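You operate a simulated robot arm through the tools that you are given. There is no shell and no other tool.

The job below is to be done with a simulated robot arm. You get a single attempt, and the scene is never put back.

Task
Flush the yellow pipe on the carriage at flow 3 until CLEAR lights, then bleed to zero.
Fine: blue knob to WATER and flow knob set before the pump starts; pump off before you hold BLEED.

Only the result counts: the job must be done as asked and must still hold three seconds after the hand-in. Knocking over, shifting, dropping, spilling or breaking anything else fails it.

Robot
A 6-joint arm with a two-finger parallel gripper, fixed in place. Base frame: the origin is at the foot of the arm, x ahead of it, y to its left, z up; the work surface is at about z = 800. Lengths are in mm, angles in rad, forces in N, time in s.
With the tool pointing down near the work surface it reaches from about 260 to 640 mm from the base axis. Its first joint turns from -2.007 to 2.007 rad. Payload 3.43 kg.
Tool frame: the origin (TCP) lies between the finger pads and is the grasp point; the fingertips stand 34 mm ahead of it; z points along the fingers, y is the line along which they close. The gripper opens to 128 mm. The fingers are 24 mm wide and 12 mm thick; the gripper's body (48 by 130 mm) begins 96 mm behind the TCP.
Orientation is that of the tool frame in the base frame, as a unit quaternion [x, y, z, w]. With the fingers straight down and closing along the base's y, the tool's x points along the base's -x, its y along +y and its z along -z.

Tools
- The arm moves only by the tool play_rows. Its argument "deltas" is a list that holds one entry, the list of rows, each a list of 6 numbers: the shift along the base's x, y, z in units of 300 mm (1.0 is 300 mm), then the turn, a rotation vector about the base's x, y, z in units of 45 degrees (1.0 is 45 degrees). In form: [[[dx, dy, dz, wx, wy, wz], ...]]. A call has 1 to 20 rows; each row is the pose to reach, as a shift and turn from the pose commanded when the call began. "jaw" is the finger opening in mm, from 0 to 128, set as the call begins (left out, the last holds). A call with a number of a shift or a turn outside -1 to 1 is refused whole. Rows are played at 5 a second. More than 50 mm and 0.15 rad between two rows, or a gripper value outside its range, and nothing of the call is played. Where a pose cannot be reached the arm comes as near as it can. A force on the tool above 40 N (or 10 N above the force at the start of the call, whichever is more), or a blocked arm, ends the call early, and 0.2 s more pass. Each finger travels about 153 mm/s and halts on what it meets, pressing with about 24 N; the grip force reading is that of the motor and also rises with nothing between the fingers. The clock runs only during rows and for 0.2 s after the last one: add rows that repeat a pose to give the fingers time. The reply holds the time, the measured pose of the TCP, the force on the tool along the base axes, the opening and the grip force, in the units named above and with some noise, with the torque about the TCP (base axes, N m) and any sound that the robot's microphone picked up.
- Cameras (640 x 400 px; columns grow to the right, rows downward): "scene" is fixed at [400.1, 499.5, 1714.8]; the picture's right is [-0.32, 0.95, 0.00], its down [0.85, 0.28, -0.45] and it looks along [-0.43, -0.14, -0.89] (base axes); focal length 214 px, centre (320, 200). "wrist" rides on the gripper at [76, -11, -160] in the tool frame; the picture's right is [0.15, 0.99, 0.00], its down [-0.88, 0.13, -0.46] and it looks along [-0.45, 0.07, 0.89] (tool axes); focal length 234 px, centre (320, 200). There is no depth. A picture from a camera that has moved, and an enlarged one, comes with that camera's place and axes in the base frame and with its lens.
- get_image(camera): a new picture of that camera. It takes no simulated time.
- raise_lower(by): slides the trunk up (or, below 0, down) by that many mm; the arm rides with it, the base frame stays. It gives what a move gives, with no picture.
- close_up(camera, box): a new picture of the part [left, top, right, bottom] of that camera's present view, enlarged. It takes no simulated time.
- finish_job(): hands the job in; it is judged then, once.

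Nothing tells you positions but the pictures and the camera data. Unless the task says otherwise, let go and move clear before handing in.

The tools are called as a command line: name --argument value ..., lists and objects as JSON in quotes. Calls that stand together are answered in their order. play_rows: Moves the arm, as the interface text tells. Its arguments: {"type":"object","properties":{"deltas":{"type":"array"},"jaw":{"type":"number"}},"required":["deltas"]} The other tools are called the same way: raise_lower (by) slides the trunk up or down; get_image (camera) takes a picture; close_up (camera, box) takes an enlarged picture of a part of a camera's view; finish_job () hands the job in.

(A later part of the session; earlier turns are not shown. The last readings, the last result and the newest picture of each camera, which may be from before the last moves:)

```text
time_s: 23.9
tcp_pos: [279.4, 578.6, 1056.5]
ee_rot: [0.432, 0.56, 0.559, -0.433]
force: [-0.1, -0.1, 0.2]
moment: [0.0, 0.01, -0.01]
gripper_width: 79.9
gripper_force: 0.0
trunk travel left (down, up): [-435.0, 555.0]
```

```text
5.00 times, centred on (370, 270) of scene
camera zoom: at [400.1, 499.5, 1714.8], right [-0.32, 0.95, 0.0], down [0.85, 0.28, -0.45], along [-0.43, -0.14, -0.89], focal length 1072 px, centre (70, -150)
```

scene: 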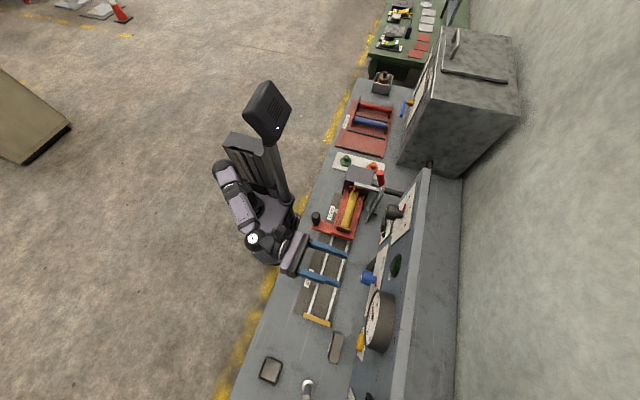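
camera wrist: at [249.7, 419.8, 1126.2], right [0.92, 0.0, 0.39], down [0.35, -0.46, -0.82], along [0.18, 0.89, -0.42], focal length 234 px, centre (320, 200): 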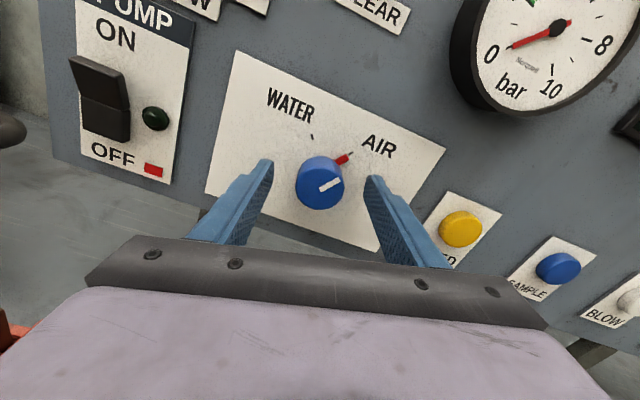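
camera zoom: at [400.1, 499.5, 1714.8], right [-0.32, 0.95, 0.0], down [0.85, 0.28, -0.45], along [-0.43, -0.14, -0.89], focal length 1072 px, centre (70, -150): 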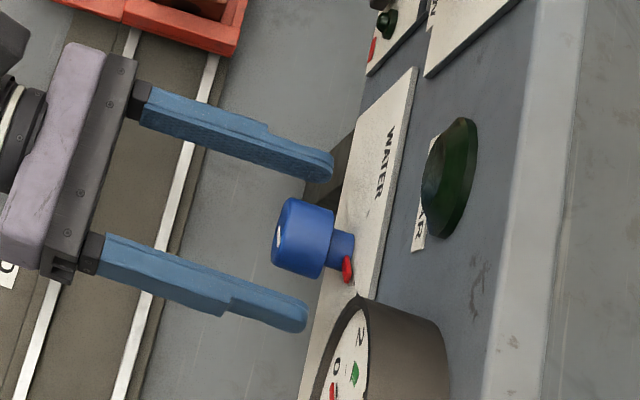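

play_rows --deltas '[[[0, 0, 0, 0, 0, 0], [0, 0, 0, 0, 0, 0], [0, 0, 0, 0, 0, 0], [0, 0, 0, 0, 0, 0]]]' --jaw 25

get_image --camera "wrist"

close_up --camera "scene" --box '[320, 230, 420, 310]'

```text
time_s: 24.9
tcp_pos: [280.9, 578.8, 1056.4]
ee_rot: [0.432, 0.56, 0.56, -0.432]
force: [-0.1, 1.2, 0.7]
moment: [0.05, 0.0, -0.14]
gripper_width: 39.0
gripper_force: 44.8
trunk travel left (down, up): [-435.0, 555.0]
```

```text
taken
camera wrist: at [249.8, 419.5, 1126.3], right [0.92, 0.0, 0.39], down [0.35, -0.46, -0.82], along [0.18, 0.89, -0.42], focal length 234 px, centre (320, 200)
```

wrist: 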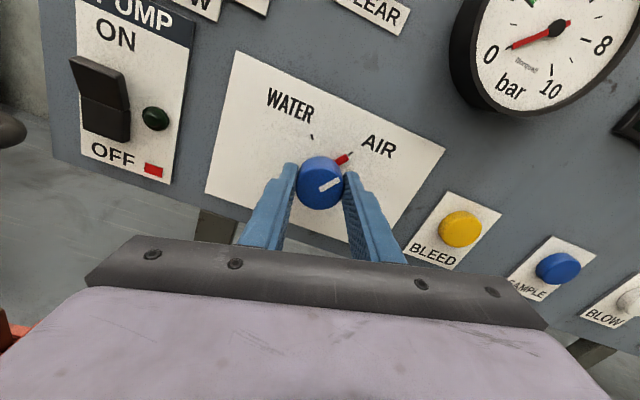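

```text
5.00 times, centred on (370, 270) of scene
camera zoom: at [400.1, 499.5, 1714.8], right [-0.32, 0.95, 0.0], down [0.85, 0.28, -0.45], along [-0.43, -0.14, -0.89], focal length 1072 px, centre (70, -150)
```

zoom: 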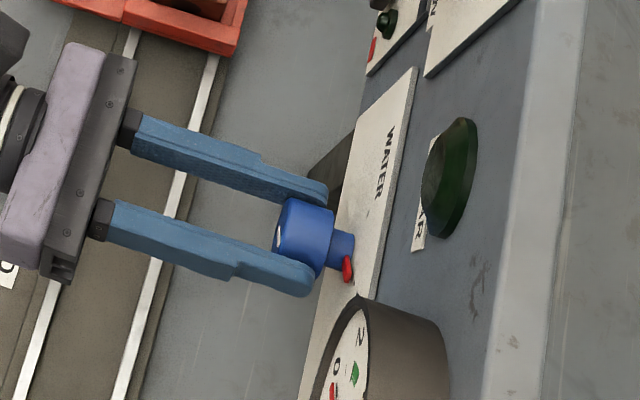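

The grip is on the knob at 39 mm with almost no side force. Now I turn it counter-clockwise towards WATER, 40° first.

play_rows --deltas '[[[0, 0, 0, 0, -0.15, 0], [0, 0, 0, 0, -0.3, 0], [0, 0, 0, 0, -0.45, 0], [0, 0, 0, 0, -0.6, 0], [0, 0, 0, 0, -0.75, 0], [0, 0, 0, 0, -0.9, 0], [0, 0, 0, 0, -0.9, 0]]]'

get_image --camera "wrist"

close_up --camera "scene" --box '[320, 230, 420, 310]'

```text
time_s: 26.6
tcp_pos: [279.6, 578.9, 1054.7]
ee_rot: [0.211, 0.676, 0.674, -0.212]
force: [-6.9, -12.9, -12.9]
moment: [-0.24, 0.03, -0.19]
gripper_width: 39.0
gripper_force: 45.6
trunk travel left (down, up): [-435.0, 555.0]
```

```text
taken
camera wrist: at [210.5, 419.5, 1089.8], right [0.44, 0.0, 0.9], down [0.8, -0.46, -0.39], along [0.41, 0.89, -0.2], focal length 234 px, centre (320, 200)
```

wrist: 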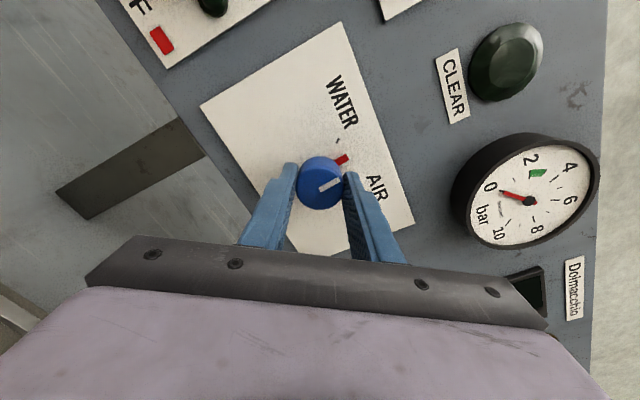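

```text
5.00 times, centred on (370, 270) of scene
camera zoom: at [400.1, 499.5, 1714.8], right [-0.32, 0.95, 0.0], down [0.85, 0.28, -0.45], along [-0.43, -0.14, -0.89], focal length 1072 px, centre (70, -150)
```

zoom: 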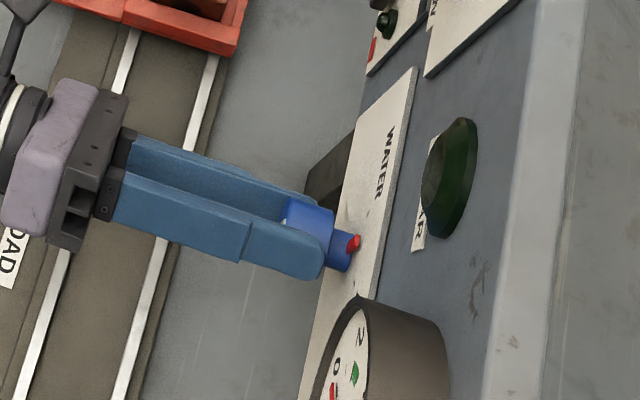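

The knob turns with the gripper. I'll ease the grip axis slightly down and continue about 30° more towards WATER.

play_rows --deltas '[[[-0.002, 0, -0.005, 0, -0.15, 0], [-0.003, 0, -0.008, 0, -0.3, 0], [-0.003, 0, -0.008, 0, -0.45, 0], [-0.003, 0, -0.008, 0, -0.6, 0], [-0.003, 0, -0.008, 0, -0.67, 0], [-0.003, 0, -0.008, 0, -0.67, 0]]]'

get_image --camera "wrist"

close_up --camera "wrist" --box '[260, 100, 400, 220]'

close_up --camera "scene" --box '[340, 240, 400, 290]'

```text
time_s: 27.9
tcp_pos: [279.3, 578.7, 1055.9]
ee_rot: [0.029, 0.706, 0.707, -0.029]
force: [-1.9, -0.6, -0.3]
moment: [0.27, 1.04, 0.32]
gripper_width: 38.9
gripper_force: 44.9
trunk travel left (down, up): [-435.0, 555.0]
```

```text
taken
camera wrist: at [202.2, 419.6, 1049.6], right [-0.06, 0.0, 1.0], down [0.89, -0.46, 0.06], along [0.45, 0.89, 0.03], focal length 234 px, centre (320, 200)
```

wrist: 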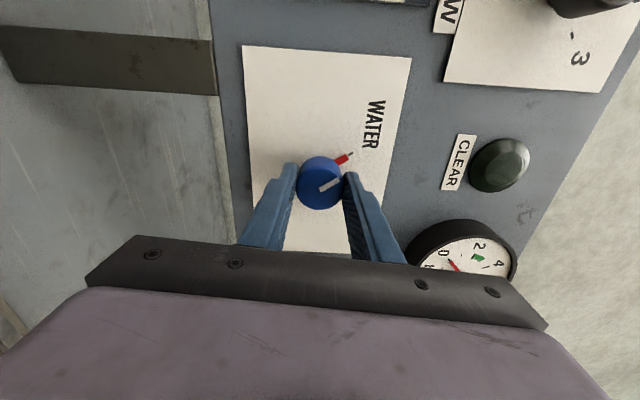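

```text
3.33 times, centred on (330, 160) of wrist
camera zoom: at [202.2, 419.6, 1049.6], right [-0.06, 0.0, 1.0], down [0.89, -0.46, 0.06], along [0.45, 0.89, 0.03], focal length 781 px, centre (287, 333)
```

zoom: 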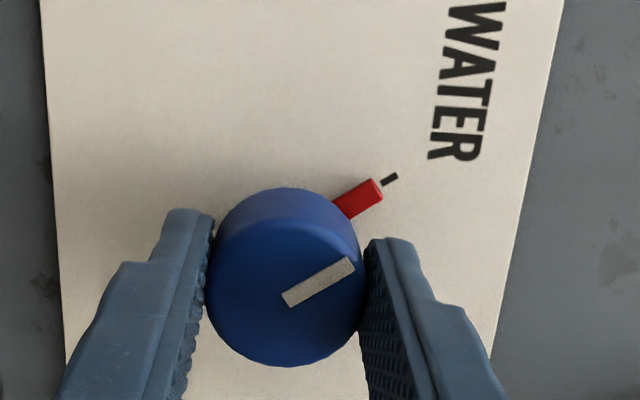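

```text
8.00 times, centred on (370, 265) of scene
camera zoom: at [400.1, 499.5, 1714.8], right [-0.32, 0.95, 0.0], down [0.85, 0.28, -0.45], along [-0.43, -0.14, -0.89], focal length 1716 px, centre (-80, -320)
```

zoom: 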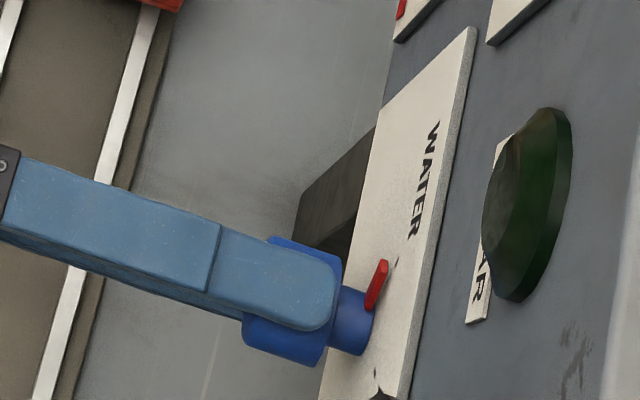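

The pointer lines up with the WATER tick. I'll open the fingers in place, check it holds, then back out.

play_rows --deltas '[[[0, 0, 0, 0, 0, 0], [0, 0, 0, 0, 0, 0], [0, 0, 0, 0, 0, 0]]]' --jaw 80

play_rows --deltas '[[[0, -0.06, 0, 0, 0, 0], [0, -0.12, 0, 0, 0, 0], [0, -0.18, 0, 0, 0, 0], [0, -0.26, 0, 0, 0, 0], [0, -0.26, 0, 0, 0, 0]]]'

get_image --camera "wrist"

close_up --camera "wrist" --box '[240, 80, 400, 200]'

```text
time_s: 28.8
tcp_pos: [278.5, 579.8, 1053.7]
ee_rot: [0.029, 0.707, 0.706, -0.029]
force: [-0.8, 0.6, -0.2]
moment: [0.0, 0.02, 0.03]
gripper_width: 80.0
gripper_force: 0.0
trunk travel left (down, up): [-435.0, 555.0]
```

```text
time_s: 29.9
tcp_pos: [278.8, 501.6, 1056.2]
ee_rot: [0.029, 0.707, 0.706, -0.029]
force: [-0.4, 0.1, 0.8]
moment: [0.03, -0.03, -0.01]
gripper_width: 80.0
gripper_force: 0.1
trunk travel left (down, up): [-435.0, 555.0]
```

```text
taken
camera wrist: at [203.1, 341.3, 1049.5], right [-0.06, 0.0, 1.0], down [0.89, -0.45, 0.06], along [0.45, 0.89, 0.03], focal length 234 px, centre (320, 200)
```

wrist: 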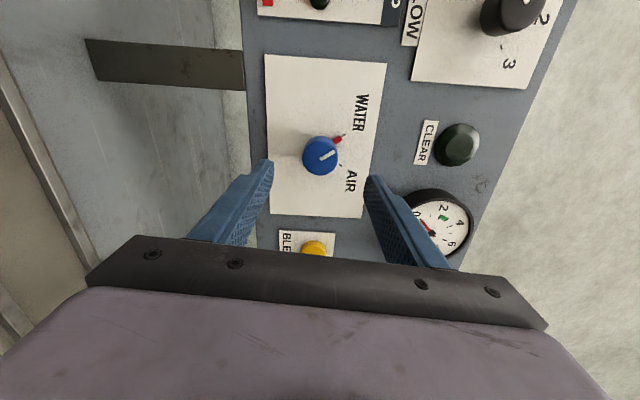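

```text
3.33 times, centred on (320, 140) of wrist
camera zoom: at [203.1, 341.3, 1049.5], right [-0.06, 0.0, 1.0], down [0.89, -0.45, 0.06], along [0.45, 0.89, 0.03], focal length 781 px, centre (320, 400)
```

zoom: 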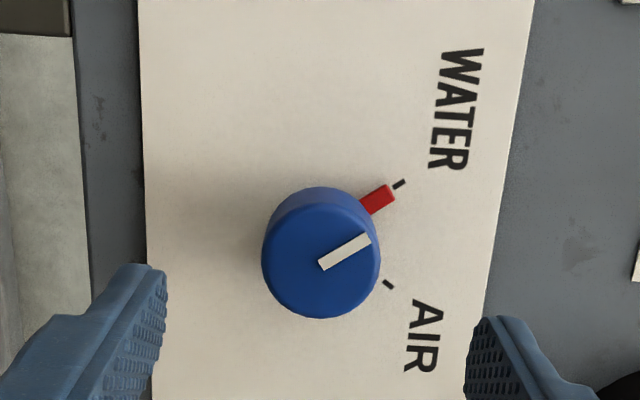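

The blue knob sits on WATER. Next is the flow knob: I'll raise the trunk about 155 mm and shift in front of it, still backed off.

raise_lower --by 155

play_rows --deltas '[[[-0.12, 0, 0, 0, 0, 0], [-0.24, 0, 0, 0, 0, 0], [-0.36, 0, 0, 0, -0.05, 0], [-0.477, 0, 0, 0, -0.1, 0], [-0.477, 0, 0, 0, -0.1, 0]]]'

get_image --camera "wrist"

close_up --camera "wrist" --box '[220, 80, 420, 220]'

close_up --camera "scene" --box '[340, 180, 420, 240]'

```text
time_s: 31.7
tcp_pos: [279.3, 500.7, 1209.7]
ee_rot: [0.029, 0.707, 0.706, -0.03]
force: [-0.3, -1.3, 0.6]
moment: [-0.02, 0.0, -0.01]
gripper_width: 80.1
gripper_force: 0.0
trunk travel left (down, up): [-590.0, 400.0]
```

```text
time_s: 32.9
tcp_pos: [136.3, 499.5, 1208.2]
ee_rot: [0.001, 0.708, 0.707, -0.002]
force: [0.1, -0.5, -0.8]
moment: [-0.05, 0.05, 0.02]
gripper_width: 80.3
gripper_force: 0.0
trunk travel left (down, up): [-590.0, 400.0]
```

```text
taken
camera wrist: at [59.9, 341.7, 1198.5], right [-0.14, 0.0, 0.99], down [0.88, -0.46, 0.13], along [0.45, 0.89, 0.06], focal length 234 px, centre (320, 200)
```

wrist: 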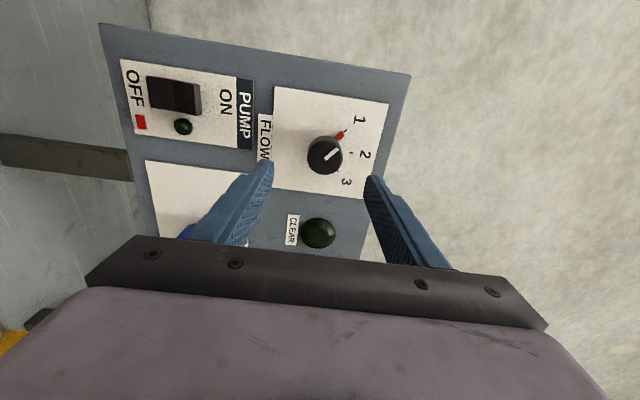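

```text
2.86 times, centred on (320, 150) of wrist
camera zoom: at [59.9, 341.7, 1198.5], right [-0.14, 0.0, 0.99], down [0.88, -0.46, 0.13], along [0.45, 0.89, 0.06], focal length 669 px, centre (320, 343)
```

zoom: 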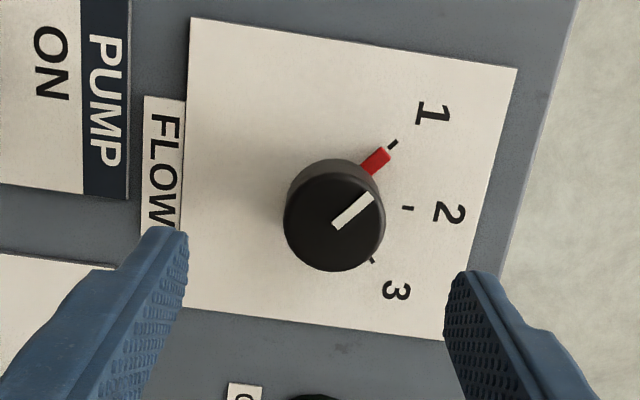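

```text
6.67 times, centred on (380, 210) of scene
camera zoom: at [400.1, 499.5, 1714.8], right [-0.32, 0.95, 0.0], down [0.85, 0.28, -0.45], along [-0.43, -0.14, -0.89], focal length 1430 px, centre (-80, 133)
```

zoom: 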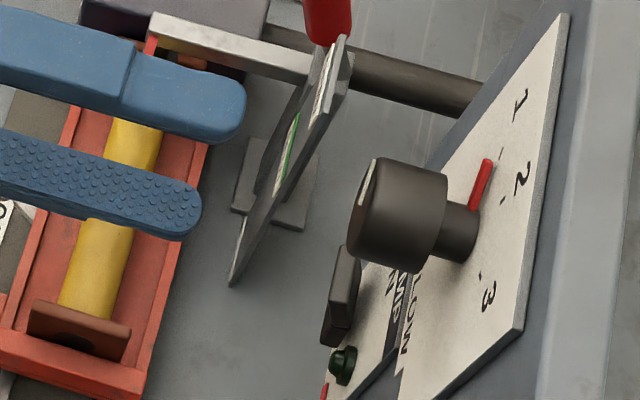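

The flow knob's axis is about (136, 1214), face y≈595, pointer at 1 with tick 3 about 100° clockwise. I'll advance with open fingers and grip.

play_rows --deltas '[[[0, 0.06, 0.0163, 0, 0, 0], [0, 0.12, 0.0163, 0, 0, 0], [0, 0.18, 0.0163, 0, 0, 0], [0, 0.22, 0.0163, 0, 0, 0], [0, 0.262, 0.0163, 0, 0, 0], [0, 0.262, 0.0163, 0, 0, 0]]]' --jaw 80

get_image --camera "wrist"

close_up --camera "scene" --box '[340, 180, 420, 240]'

```text
time_s: 34.3
tcp_pos: [136.7, 579.7, 1215.3]
ee_rot: [0.001, 0.708, 0.706, -0.002]
force: [1.1, -0.1, 0.0]
moment: [-0.05, 0.01, 0.02]
gripper_width: 80.0
gripper_force: 0.1
trunk travel left (down, up): [-590.0, 400.0]
```

```text
taken
camera wrist: at [60.3, 420.8, 1203.3], right [-0.14, 0.0, 0.99], down [0.88, -0.46, 0.13], along [0.45, 0.89, 0.06], focal length 234 px, centre (320, 200)
```

wrist: 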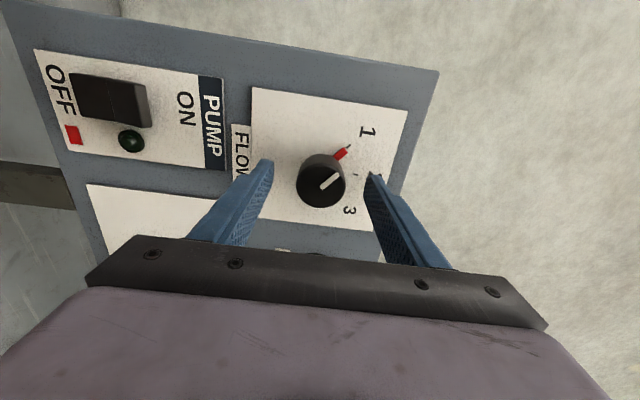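

```text
6.67 times, centred on (380, 210) of scene
camera zoom: at [400.1, 499.5, 1714.8], right [-0.32, 0.95, 0.0], down [0.85, 0.28, -0.45], along [-0.43, -0.14, -0.89], focal length 1430 px, centre (-80, 133)
```

zoom: 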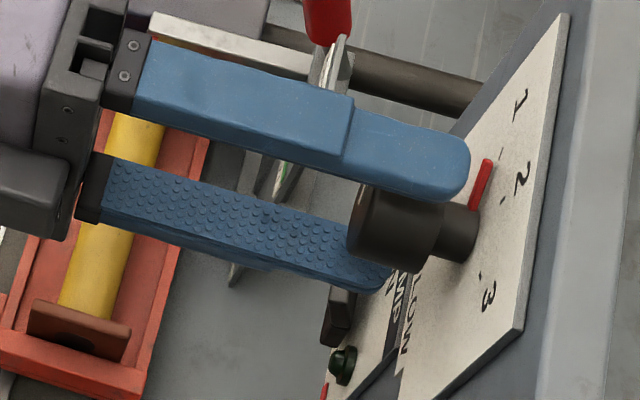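

play_rows --deltas '[[[0, 0, 0, 0, 0, 0], [0, 0, 0, 0, 0, 0], [0, 0, 0, 0, 0, 0], [0, 0, 0, 0, 0, 0]]]' --jaw 25

get_image --camera "wrist"

close_up --camera "scene" --box '[340, 180, 420, 240]'

```text
time_s: 35.3
tcp_pos: [135.8, 580.8, 1215.3]
ee_rot: [0.002, 0.708, 0.706, -0.002]
force: [0.1, 4.7, 3.5]
moment: [0.66, 0.02, -0.21]
gripper_width: 39.1
gripper_force: 45.0
trunk travel left (down, up): [-590.0, 400.0]
```

```text
taken
camera wrist: at [60.3, 420.6, 1203.6], right [-0.14, 0.0, 0.99], down [0.88, -0.46, 0.13], along [0.45, 0.89, 0.06], focal length 234 px, centre (320, 200)
```

wrist: 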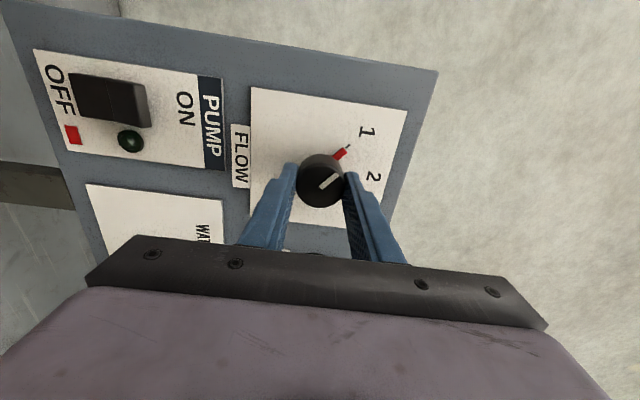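

```text
6.67 times, centred on (380, 210) of scene
camera zoom: at [400.1, 499.5, 1714.8], right [-0.32, 0.95, 0.0], down [0.85, 0.28, -0.45], along [-0.43, -0.14, -0.89], focal length 1430 px, centre (-80, 133)
```

zoom: 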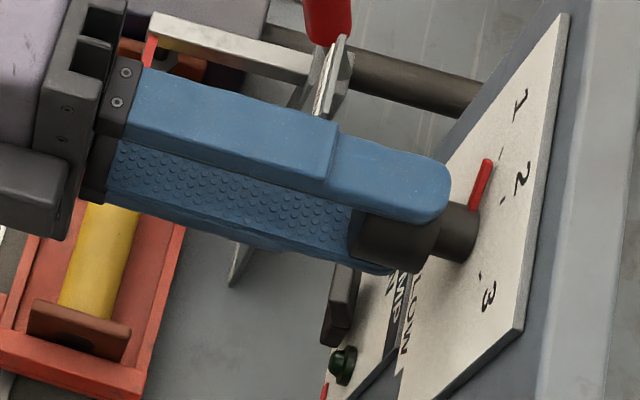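

play_rows --deltas '[[[0, 0, 0, 0, 0.15, 0], [0, 0, 0, 0, 0.3, 0], [0, 0, 0, 0, 0.45, 0], [0, 0, 0, 0, 0.6, 0], [0, 0, 0, 0, 0.75, 0], [0, 0, 0, 0, 0.9, 0], [0, 0, 0, 0, 1.0, 0], [0, 0, 0, 0, 1.0, 0]]]'

get_image --camera "wrist"

```text
time_s: 37.1
tcp_pos: [134.9, 578.7, 1213.6]
ee_rot: [0.272, 0.653, 0.652, -0.274]
force: [-0.8, 4.2, 4.0]
moment: [0.25, 0.04, 0.02]
gripper_width: 39.2
gripper_force: 44.9
trunk travel left (down, up): [-590.0, 400.0]
```

```text
taken
camera wrist: at [74.7, 420.6, 1259.8], right [0.6, 0.0, 0.8], down [0.71, -0.45, -0.53], along [0.36, 0.89, -0.27], focal length 234 px, centre (320, 200)
```

wrist: 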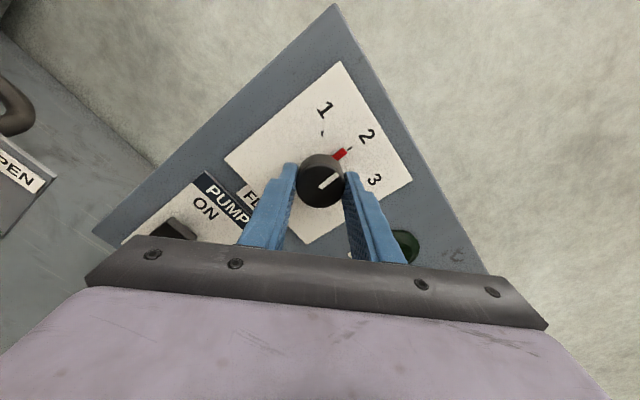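

play_rows --deltas '[[[0, 0, 0, 0, 0.15, 0], [0, 0, 0, 0, 0.3, 0], [0, 0, 0, 0, 0.45, 0], [0, 0, 0, 0, 0.6, 0], [0, 0, 0, 0, 0.75, 0], [0, 0, 0, 0, 0.9, 0], [0, 0, 0, 0, 1.0, 0], [0, 0, 0, 0, 1.0, 0]]]'

get_image --camera "wrist"

close_up --camera "wrist" --box '[260, 90, 400, 210]'

```text
time_s: 38.9
tcp_pos: [134.6, 580.3, 1213.6]
ee_rot: [-0.501, -0.5, -0.497, 0.502]
force: [-7.2, -2.0, -6.2]
moment: [0.15, 0.0, 0.3]
gripper_width: 39.2
gripper_force: 44.8
trunk travel left (down, up): [-590.0, 400.0]
```

```text
taken
camera wrist: at [124.4, 420.7, 1289.5], right [0.99, 0.0, 0.14], down [0.13, -0.46, -0.88], along [0.06, 0.89, -0.45], focal length 234 px, centre (320, 200)
```

wrist: 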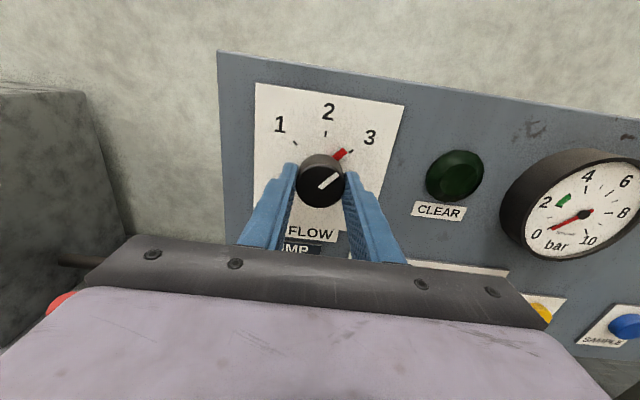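

```text
3.33 times, centred on (330, 150) of wrist
camera zoom: at [124.4, 420.7, 1289.5], right [0.99, 0.0, 0.14], down [0.13, -0.46, -0.88], along [0.06, 0.89, -0.45], focal length 781 px, centre (287, 367)
```

zoom: 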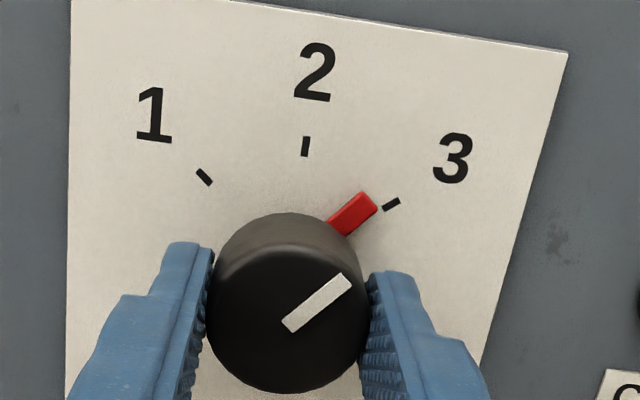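

The pointer is roughly 9° short of 3. I'll turn a little more.

play_rows --deltas '[[[0, 0, 0, 0, 0.1, 0], [0, 0, 0, 0, 0.2, 0], [0, 0, 0, 0, 0.2, 0], [0, 0, 0, 0, 0.2, 0]]]'

close_up --camera "wrist" --box '[260, 90, 400, 210]'

```text
time_s: 39.9
tcp_pos: [135.2, 580.2, 1214.0]
ee_rot: [-0.538, -0.459, -0.458, 0.539]
force: [-9.4, -6.4, -11.0]
moment: [-0.28, 0.04, 0.12]
gripper_width: 39.2
gripper_force: 44.6
trunk travel left (down, up): [-590.0, 400.0]
```

```text
3.33 times, centred on (330, 150) of wrist
camera zoom: at [136.0, 420.7, 1290.2], right [1.0, 0.0, -0.01], down [-0.01, -0.46, -0.89], along [-0.01, 0.89, -0.46], focal length 781 px, centre (287, 367)
```

zoom: 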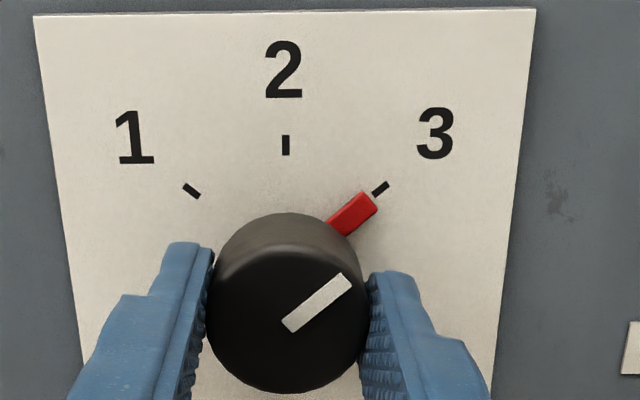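

The pointer's centre line now runs straight through the tick for 3. I'll release and back off.

play_rows --deltas '[[[0, 0, 0, 0, 0, 0], [0, 0, 0, 0, 0, 0], [0, 0, 0, 0, 0, 0]]]' --jaw 80

play_rows --deltas '[[[0, -0.06, 0, 0, 0, 0], [0, -0.12, 0, 0, 0, 0], [0, -0.18, 0, 0, 0, 0], [0, -0.26, 0, 0, 0, 0], [0, -0.26, 0, 0, 0, 0]]]'

get_image --camera "wrist"

close_up --camera "wrist" --box '[240, 80, 400, 200]'

```text
time_s: 40.7
tcp_pos: [137.5, 580.7, 1215.0]
ee_rot: [-0.538, -0.458, -0.458, 0.539]
force: [0.4, 0.6, 0.0]
moment: [-0.02, -0.01, -0.03]
gripper_width: 79.9
gripper_force: 0.1
trunk travel left (down, up): [-590.0, 400.0]
```

```text
time_s: 41.9
tcp_pos: [137.1, 500.4, 1214.4]
ee_rot: [-0.537, -0.459, -0.458, 0.539]
force: [0.2, -0.1, -0.4]
moment: [0.02, -0.02, 0.01]
gripper_width: 79.7
gripper_force: 0.1
trunk travel left (down, up): [-590.0, 400.0]
```

```text
taken
camera wrist: at [137.9, 341.7, 1290.7], right [1.0, 0.0, -0.01], down [-0.01, -0.46, -0.89], along [-0.01, 0.89, -0.46], focal length 234 px, centre (320, 200)
```

wrist: 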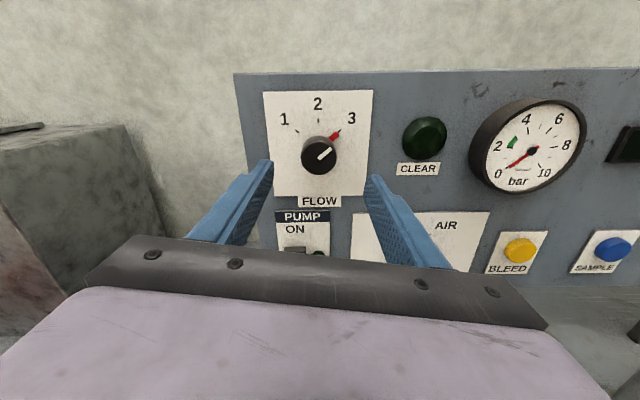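

```text
3.33 times, centred on (320, 140) of wrist
camera zoom: at [137.9, 341.7, 1290.7], right [1.0, 0.0, -0.01], down [-0.01, -0.46, -0.89], along [-0.01, 0.89, -0.46], focal length 781 px, centre (320, 400)
```

zoom: 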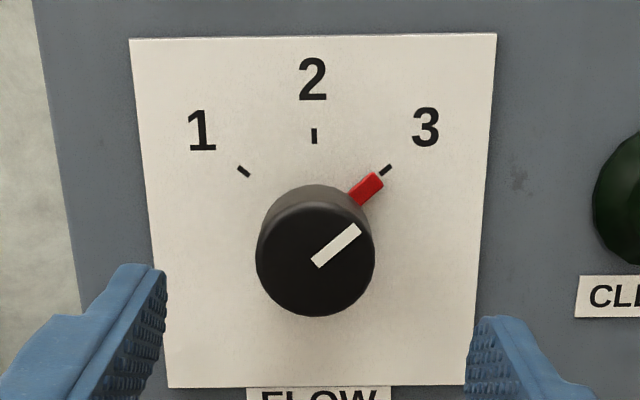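

Flow is on 3 and the selector on WATER. Now the pump rocker: I'll move in front of it at about x=97 and look closely before pressing.

raise_lower --by -145

play_rows --deltas '[[[-0.065, 0, 0, 0, -0.05, 0], [-0.13, 0, 0, 0, -0.1, 0], [-0.13, 0, 0, 0, -0.2, 0], [-0.13, 0, 0, 0, -0.2, 0]]]'

get_image --camera "wrist"

close_up --camera "wrist" --box '[240, 80, 400, 200]'

close_up --camera "scene" --box '[350, 200, 410, 250]'

```text
time_s: 43.6
tcp_pos: [136.3, 501.2, 1070.1]
ee_rot: [-0.538, -0.459, -0.458, 0.539]
force: [-0.2, -0.6, 1.0]
moment: [-0.01, -0.05, -0.01]
gripper_width: 79.7
gripper_force: 0.1
trunk travel left (down, up): [-445.0, 545.0]
```

```text
time_s: 44.6
tcp_pos: [97.7, 502.2, 1069.8]
ee_rot: [-0.5, -0.5, -0.499, 0.502]
force: [-0.4, 0.3, 0.4]
moment: [-0.03, -0.02, 0.01]
gripper_width: 80.1
gripper_force: 0.1
trunk travel left (down, up): [-445.0, 545.0]
```

```text
taken
camera wrist: at [86.6, 342.4, 1144.4], right [0.99, 0.0, 0.14], down [0.13, -0.46, -0.88], along [0.06, 0.89, -0.45], focal length 234 px, centre (320, 200)
```

wrist: 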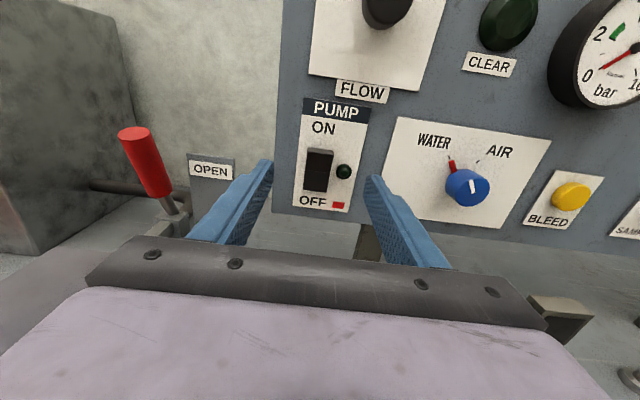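

```text
3.33 times, centred on (320, 140) of wrist
camera zoom: at [86.6, 342.4, 1144.4], right [0.99, 0.0, 0.14], down [0.13, -0.46, -0.88], along [0.06, 0.89, -0.45], focal length 781 px, centre (320, 400)
```

zoom: 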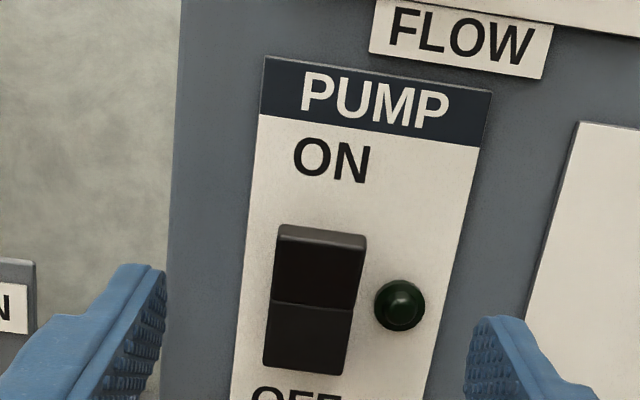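

```text
8.00 times, centred on (380, 225) of scene
camera zoom: at [400.1, 499.5, 1714.8], right [-0.32, 0.95, 0.0], down [0.85, 0.28, -0.45], along [-0.43, -0.14, -0.89], focal length 1716 px, centre (-160, 0)
```

zoom: 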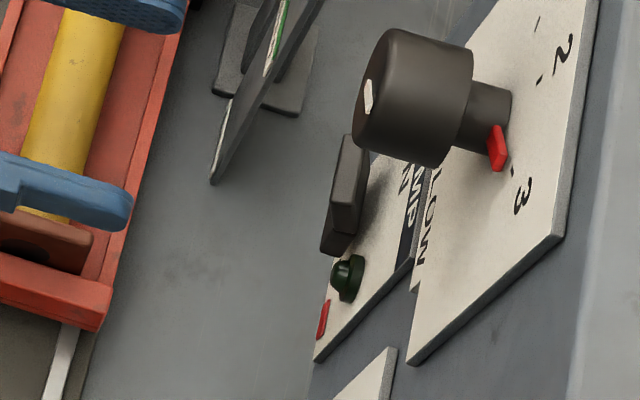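

The rocker spans z≈1012–1072 at x≈98.5, and its upper (ON) half stands out to about y≈612. I'll close the fingers and bring the tips in front of the upper half.

play_rows --deltas '[[[0.003, 0, -0.0317, 0, 0, 0], [0.003, 0.05, -0.0317, 0, 0, 0], [0.003, 0.1, -0.0317, 0, 0, 0], [0.003, 0.15, -0.0317, 0, 0, 0], [0.003, 0.2, -0.0317, 0, 0, 0], [0.003, 0.2, -0.0317, 0, 0, 0]]]' --jaw 0

get_image --camera "wrist"

close_up --camera "scene" --box '[350, 190, 410, 250]'

```text
time_s: 46.0
tcp_pos: [96.7, 562.4, 1060.4]
ee_rot: [-0.5, -0.5, -0.499, 0.501]
force: [-0.6, 0.2, -0.9]
moment: [-0.02, -0.05, 0.03]
gripper_width: 0.0
gripper_force: 24.2
trunk travel left (down, up): [-445.0, 545.0]
```

```text
taken
camera wrist: at [87.1, 402.5, 1135.3], right [0.99, 0.0, 0.14], down [0.13, -0.46, -0.88], along [0.06, 0.89, -0.45], focal length 234 px, centre (320, 200)
```

wrist: 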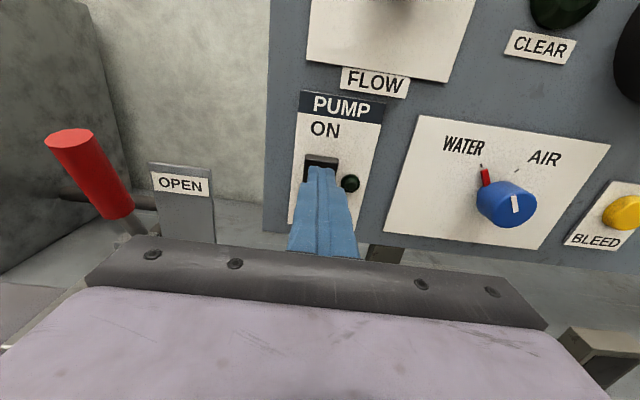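

```text
6.67 times, centred on (380, 220) of scene
camera zoom: at [400.1, 499.5, 1714.8], right [-0.32, 0.95, 0.0], down [0.85, 0.28, -0.45], along [-0.43, -0.14, -0.89], focal length 1430 px, centre (-80, 67)
```

zoom: 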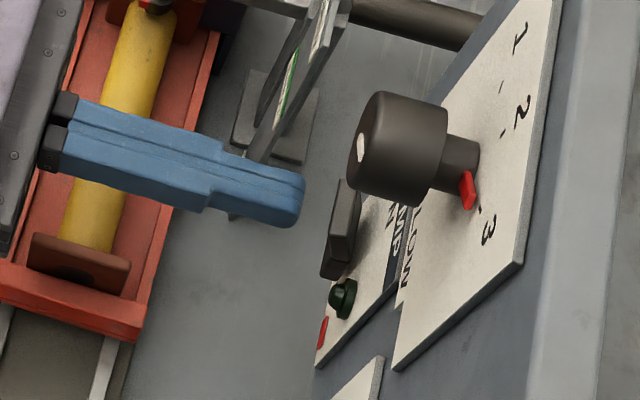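

Tips are centred on the upper half of the rocker. I'll press in small steps until it flips, letting the force limit stop me.

play_rows --deltas '[[[0, 0.03, 0, 0, 0, 0], [0, 0.045, 0, 0, 0, 0], [0, 0.06, 0, 0, 0, 0], [0, 0.07, 0, 0, 0, 0], [0, 0.08, 0, 0, 0, 0], [0, 0.088, 0, 0, 0, 0]]]'

get_image --camera "wrist"

close_up --camera "scene" --box '[350, 190, 410, 250]'

```text
time_s: 47.5
tcp_pos: [98.5, 582.2, 1060.3]
ee_rot: [0.501, 0.499, 0.499, -0.501]
force: [-3.2, -38.3, -12.5]
moment: [-0.91, 0.26, 0.1]
gripper_width: 0.2
gripper_force: 23.4
trunk travel left (down, up): [-445.0, 545.0]
```

```text
taken
camera wrist: at [88.2, 424.0, 1135.2], right [0.99, 0.0, 0.14], down [0.13, -0.46, -0.88], along [0.06, 0.89, -0.45], focal length 234 px, centre (320, 200)
```

wrist: 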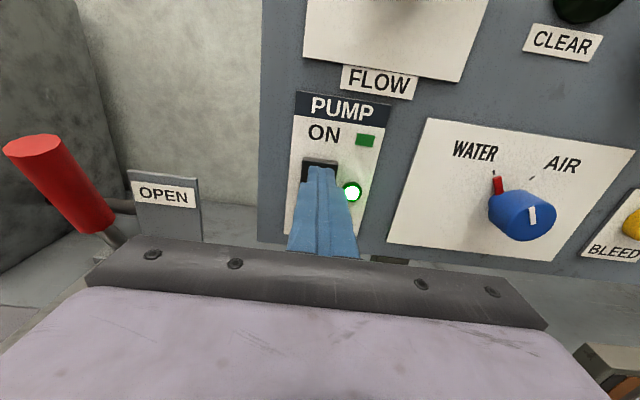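

```text
6.67 times, centred on (380, 220) of scene
camera zoom: at [400.1, 499.5, 1714.8], right [-0.32, 0.95, 0.0], down [0.85, 0.28, -0.45], along [-0.43, -0.14, -0.89], focal length 1430 px, centre (-80, 67)
```

zoom: 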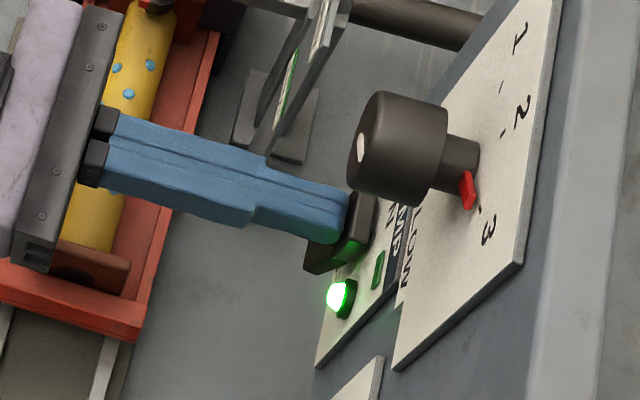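

The pump is ON: green lamp lit and droplets moving in the pipe. I'll back off, line up with the OFF half, and watch the CLEAR lamp with the scene camera.

play_rows --deltas '[[[0, -0.05, 0, 0, 0, 0], [0, -0.1, 0, 0, 0, 0], [0, -0.1, -0.055, 0, 0, 0], [0, -0.1, -0.11, 0, 0, 0]]]'

get_image --camera "scene"

close_up --camera "scene" --box '[320, 150, 440, 230]'

close_up --camera "scene" --box '[320, 240, 440, 360]'

get_image --camera "wrist"

```text
time_s: 48.5
tcp_pos: [98.3, 558.4, 1026.8]
ee_rot: [-0.5, -0.499, -0.499, 0.501]
force: [-0.6, -0.1, 0.3]
moment: [0.0, -0.01, -0.01]
gripper_width: 0.0
gripper_force: 24.3
trunk travel left (down, up): [-445.0, 545.0]
```

```text
taken
```

scene: 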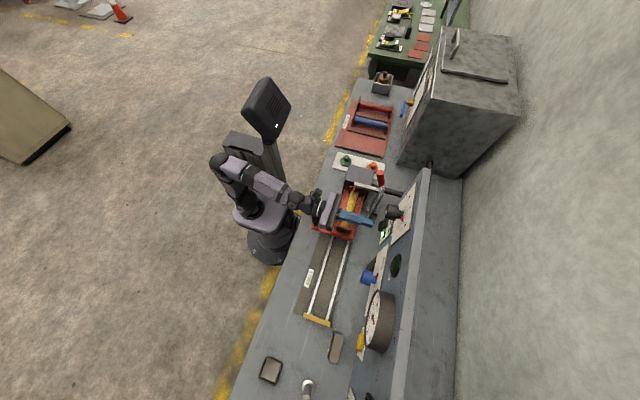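

```text
5.00 times, centred on (380, 190) of scene
camera zoom: at [400.1, 499.5, 1714.8], right [-0.32, 0.95, 0.0], down [0.85, 0.28, -0.45], along [-0.43, -0.14, -0.89], focal length 1072 px, centre (20, 250)
```

zoom: 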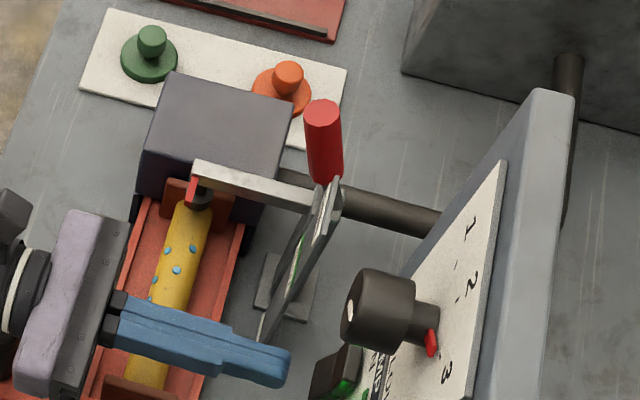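

```text
3.33 times, centred on (380, 300) of scene
camera zoom: at [400.1, 499.5, 1714.8], right [-0.32, 0.95, 0.0], down [0.85, 0.28, -0.45], along [-0.43, -0.14, -0.89], focal length 715 px, centre (120, -133)
```

zoom: 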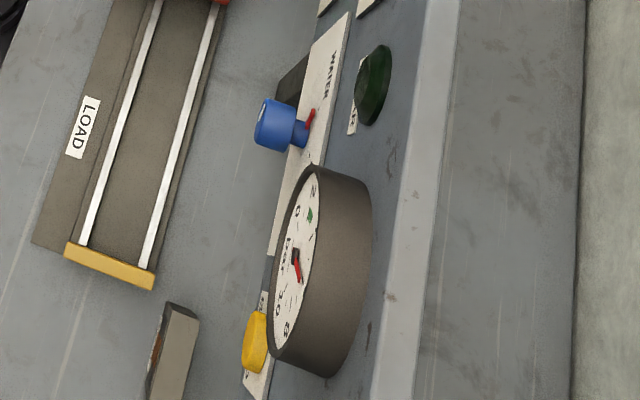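

```text
taken
camera wrist: at [88.5, 398.5, 1101.4], right [0.99, 0.0, 0.14], down [0.13, -0.46, -0.88], along [0.06, 0.89, -0.45], focal length 234 px, centre (320, 200)
```

wrist: 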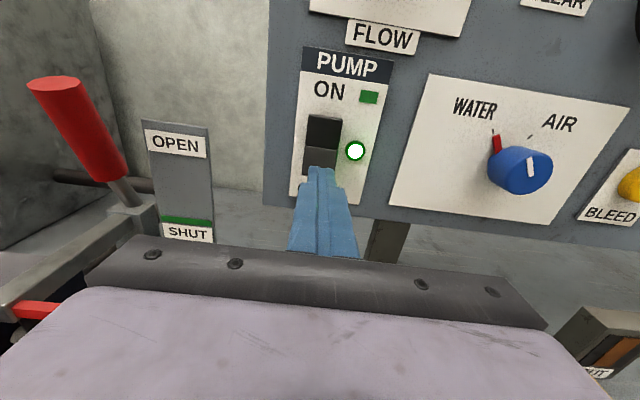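

The pump runs and the OUT window still shows brown water, so CLEAR isn't lit yet. I'll back up so the wrist camera sees both the CLEAR lamp and the gauge.

play_rows --deltas '[[[0, -0.1, 0, 0, 0, 0], [0.05, -0.18, 0.1, 0, 0, 0], [0.1, -0.18, 0.2, 0, 0, 0]]]'

get_image --camera "wrist"

close_up --camera "scene" --box '[320, 240, 440, 360]'

```text
time_s: 49.2
tcp_pos: [129.8, 504.2, 1088.1]
ee_rot: [-0.5, -0.5, -0.499, 0.501]
force: [-0.1, -0.2, 0.7]
moment: [-0.01, 0.0, -0.01]
gripper_width: 0.0
gripper_force: 24.1
trunk travel left (down, up): [-445.0, 545.0]
```

```text
taken
camera wrist: at [118.5, 344.9, 1163.9], right [0.99, 0.0, 0.14], down [0.13, -0.46, -0.88], along [0.06, 0.89, -0.45], focal length 234 px, centre (320, 200)
```

wrist: 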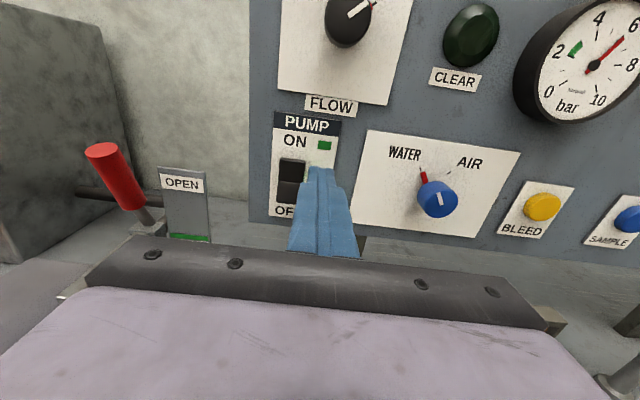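

```text
3.33 times, centred on (380, 300) of scene
camera zoom: at [400.1, 499.5, 1714.8], right [-0.32, 0.95, 0.0], down [0.85, 0.28, -0.45], along [-0.43, -0.14, -0.89], focal length 715 px, centre (120, -133)
```

zoom: 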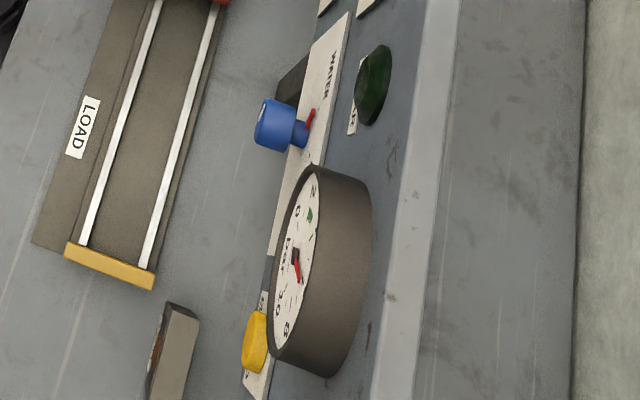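

The gauge reads about 6 bar and CLEAR is still dark. I'll return in front of the OFF half and wait there in short intervals.

play_rows --deltas '[[[-0.05, 0, -0.1, 0, 0, 0], [-0.1, 0, -0.2, 0, 0, 0], [-0.1, 0.08, -0.2, 0, 0, 0], [-0.1, 0.17, -0.2, 0, 0, 0], [-0.1, 0.17, -0.2, 0, 0, 0]]]'

close_up --camera "scene" --box '[320, 220, 440, 360]'

get_image --camera "wrist"

```text
time_s: 50.5
tcp_pos: [98.2, 554.2, 1030.4]
ee_rot: [-0.5, -0.5, -0.499, 0.501]
force: [0.1, -0.4, -1.1]
moment: [0.01, 0.06, 0.0]
gripper_width: 0.0
gripper_force: 24.4
trunk travel left (down, up): [-445.0, 545.0]
```

```text
2.86 times, centred on (380, 290) of scene
camera zoom: at [400.1, 499.5, 1714.8], right [-0.32, 0.95, 0.0], down [0.85, 0.28, -0.45], along [-0.43, -0.14, -0.89], focal length 613 px, centre (149, -57)
```

zoom: 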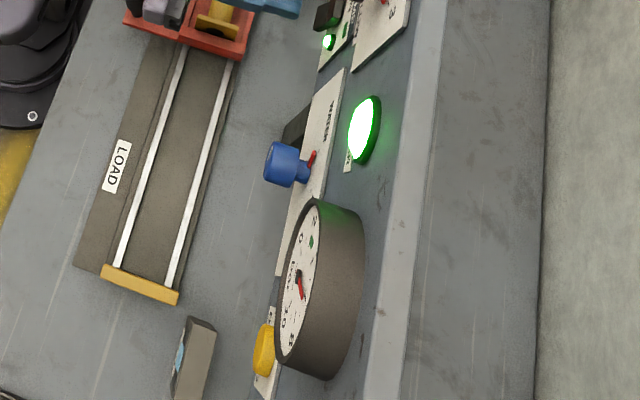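

```text
taken
camera wrist: at [87.6, 396.0, 1105.1], right [0.99, 0.0, 0.14], down [0.13, -0.46, -0.88], along [0.06, 0.89, -0.45], focal length 234 px, centre (320, 200)
```

wrist: 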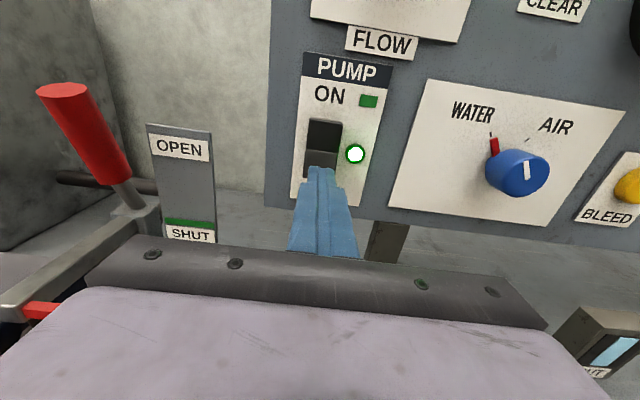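

CLEAR is lit and the OUT window runs clear. Now I press the lower half of the rocker to switch the pump OFF.

play_rows --deltas '[[[0, 0.04, -0.006, 0, 0, 0], [0, 0.06, -0.006, 0, 0, 0], [0, 0.075, -0.006, 0, 0, 0], [0, 0.09, -0.006, 0, 0, 0], [0, 0.1, -0.006, 0, 0, 0], [0, 0.108, -0.006, 0, 0, 0]]]'

get_image --camera "wrist"

close_up --camera "scene" --box '[320, 190, 440, 360]'

```text
time_s: 51.9
tcp_pos: [97.8, 583.9, 1027.5]
ee_rot: [-0.5, -0.5, -0.499, 0.501]
force: [-2.1, -32.1, -8.7]
moment: [0.05, 0.01, 0.08]
gripper_width: 0.2
gripper_force: 24.6
trunk travel left (down, up): [-445.0, 545.0]
```

```text
taken
camera wrist: at [87.2, 424.1, 1101.4], right [0.99, 0.0, 0.14], down [0.13, -0.46, -0.88], along [0.06, 0.89, -0.45], focal length 234 px, centre (320, 200)
```

wrist: 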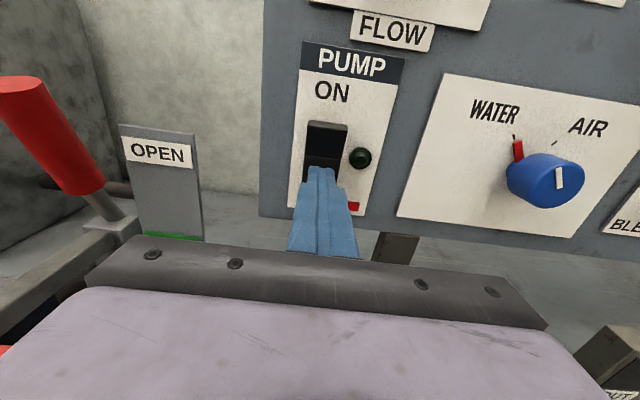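

```text
2.35 times, centred on (380, 275) of scene
camera zoom: at [400.1, 499.5, 1714.8], right [-0.32, 0.95, 0.0], down [0.85, 0.28, -0.45], along [-0.43, -0.14, -0.89], focal length 505 px, centre (179, 24)
```

zoom: 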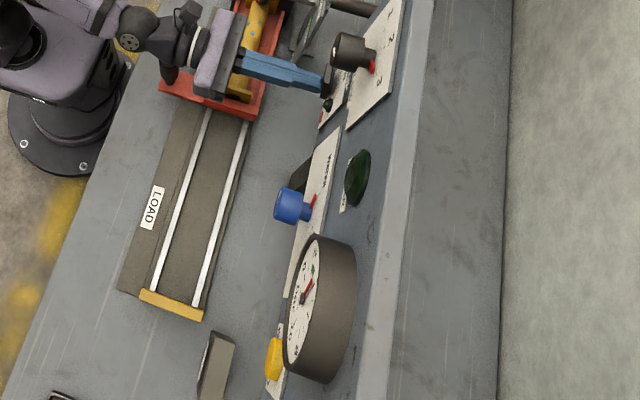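

The pump is OFF (lamp out, red OFF mark showing) and the gauge still holds some pressure. I'll back away and travel to the BLEED button at about (437, 620, 1057).

play_rows --deltas '[[[0, -0.1, 0, 0, 0, 0], [0, -0.2, 0.03, 0, 0, 0], [0, -0.29, 0.06, 0, 0, 0], [0.13, -0.29, 0.108, 0, 0, 0], [0.26, -0.29, 0.108, 0, 0, 0], [0.39, -0.29, 0.108, 0, 0, 0], [0.52, -0.29, 0.108, 0, 0, 0], [0.65, -0.29, 0.108, 0, 0, 0], [0.78, -0.29, 0.108, 0, 0, 0], [0.78, -0.29, 0.108, 0, 0, 0]]]'

get_image --camera "wrist"

get_image --camera "scene"

```text
time_s: 54.0
tcp_pos: [332.7, 499.0, 1056.4]
ee_rot: [-0.501, -0.499, -0.498, 0.502]
force: [0.2, -0.9, 0.8]
moment: [0.04, 0.0, 0.06]
gripper_width: 0.0
gripper_force: 23.7
trunk travel left (down, up): [-445.0, 545.0]
```

```text
taken
camera wrist: at [322.1, 340.0, 1132.5], right [0.99, 0.0, 0.14], down [0.13, -0.46, -0.88], along [0.06, 0.89, -0.45], focal length 234 px, centre (320, 200)
```

wrist: 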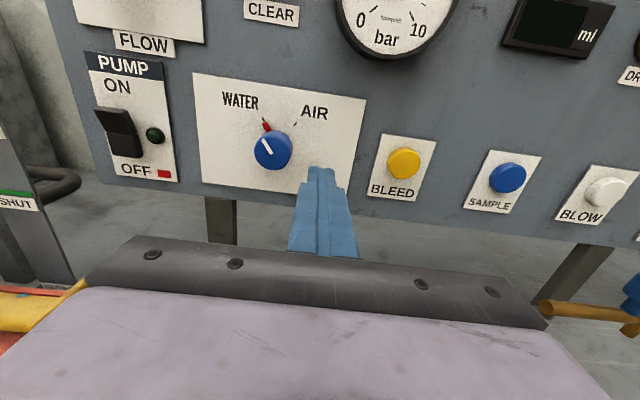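

```text
taken
```

scene: 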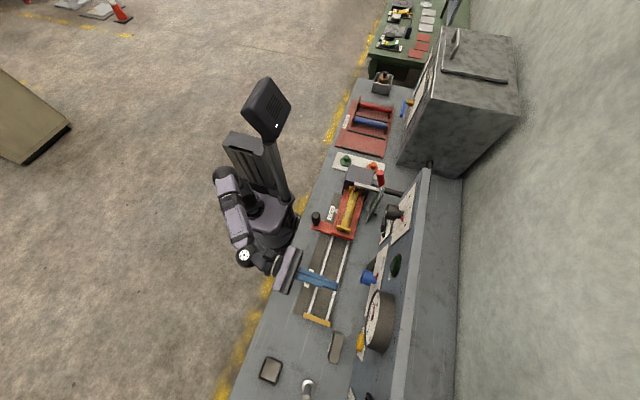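

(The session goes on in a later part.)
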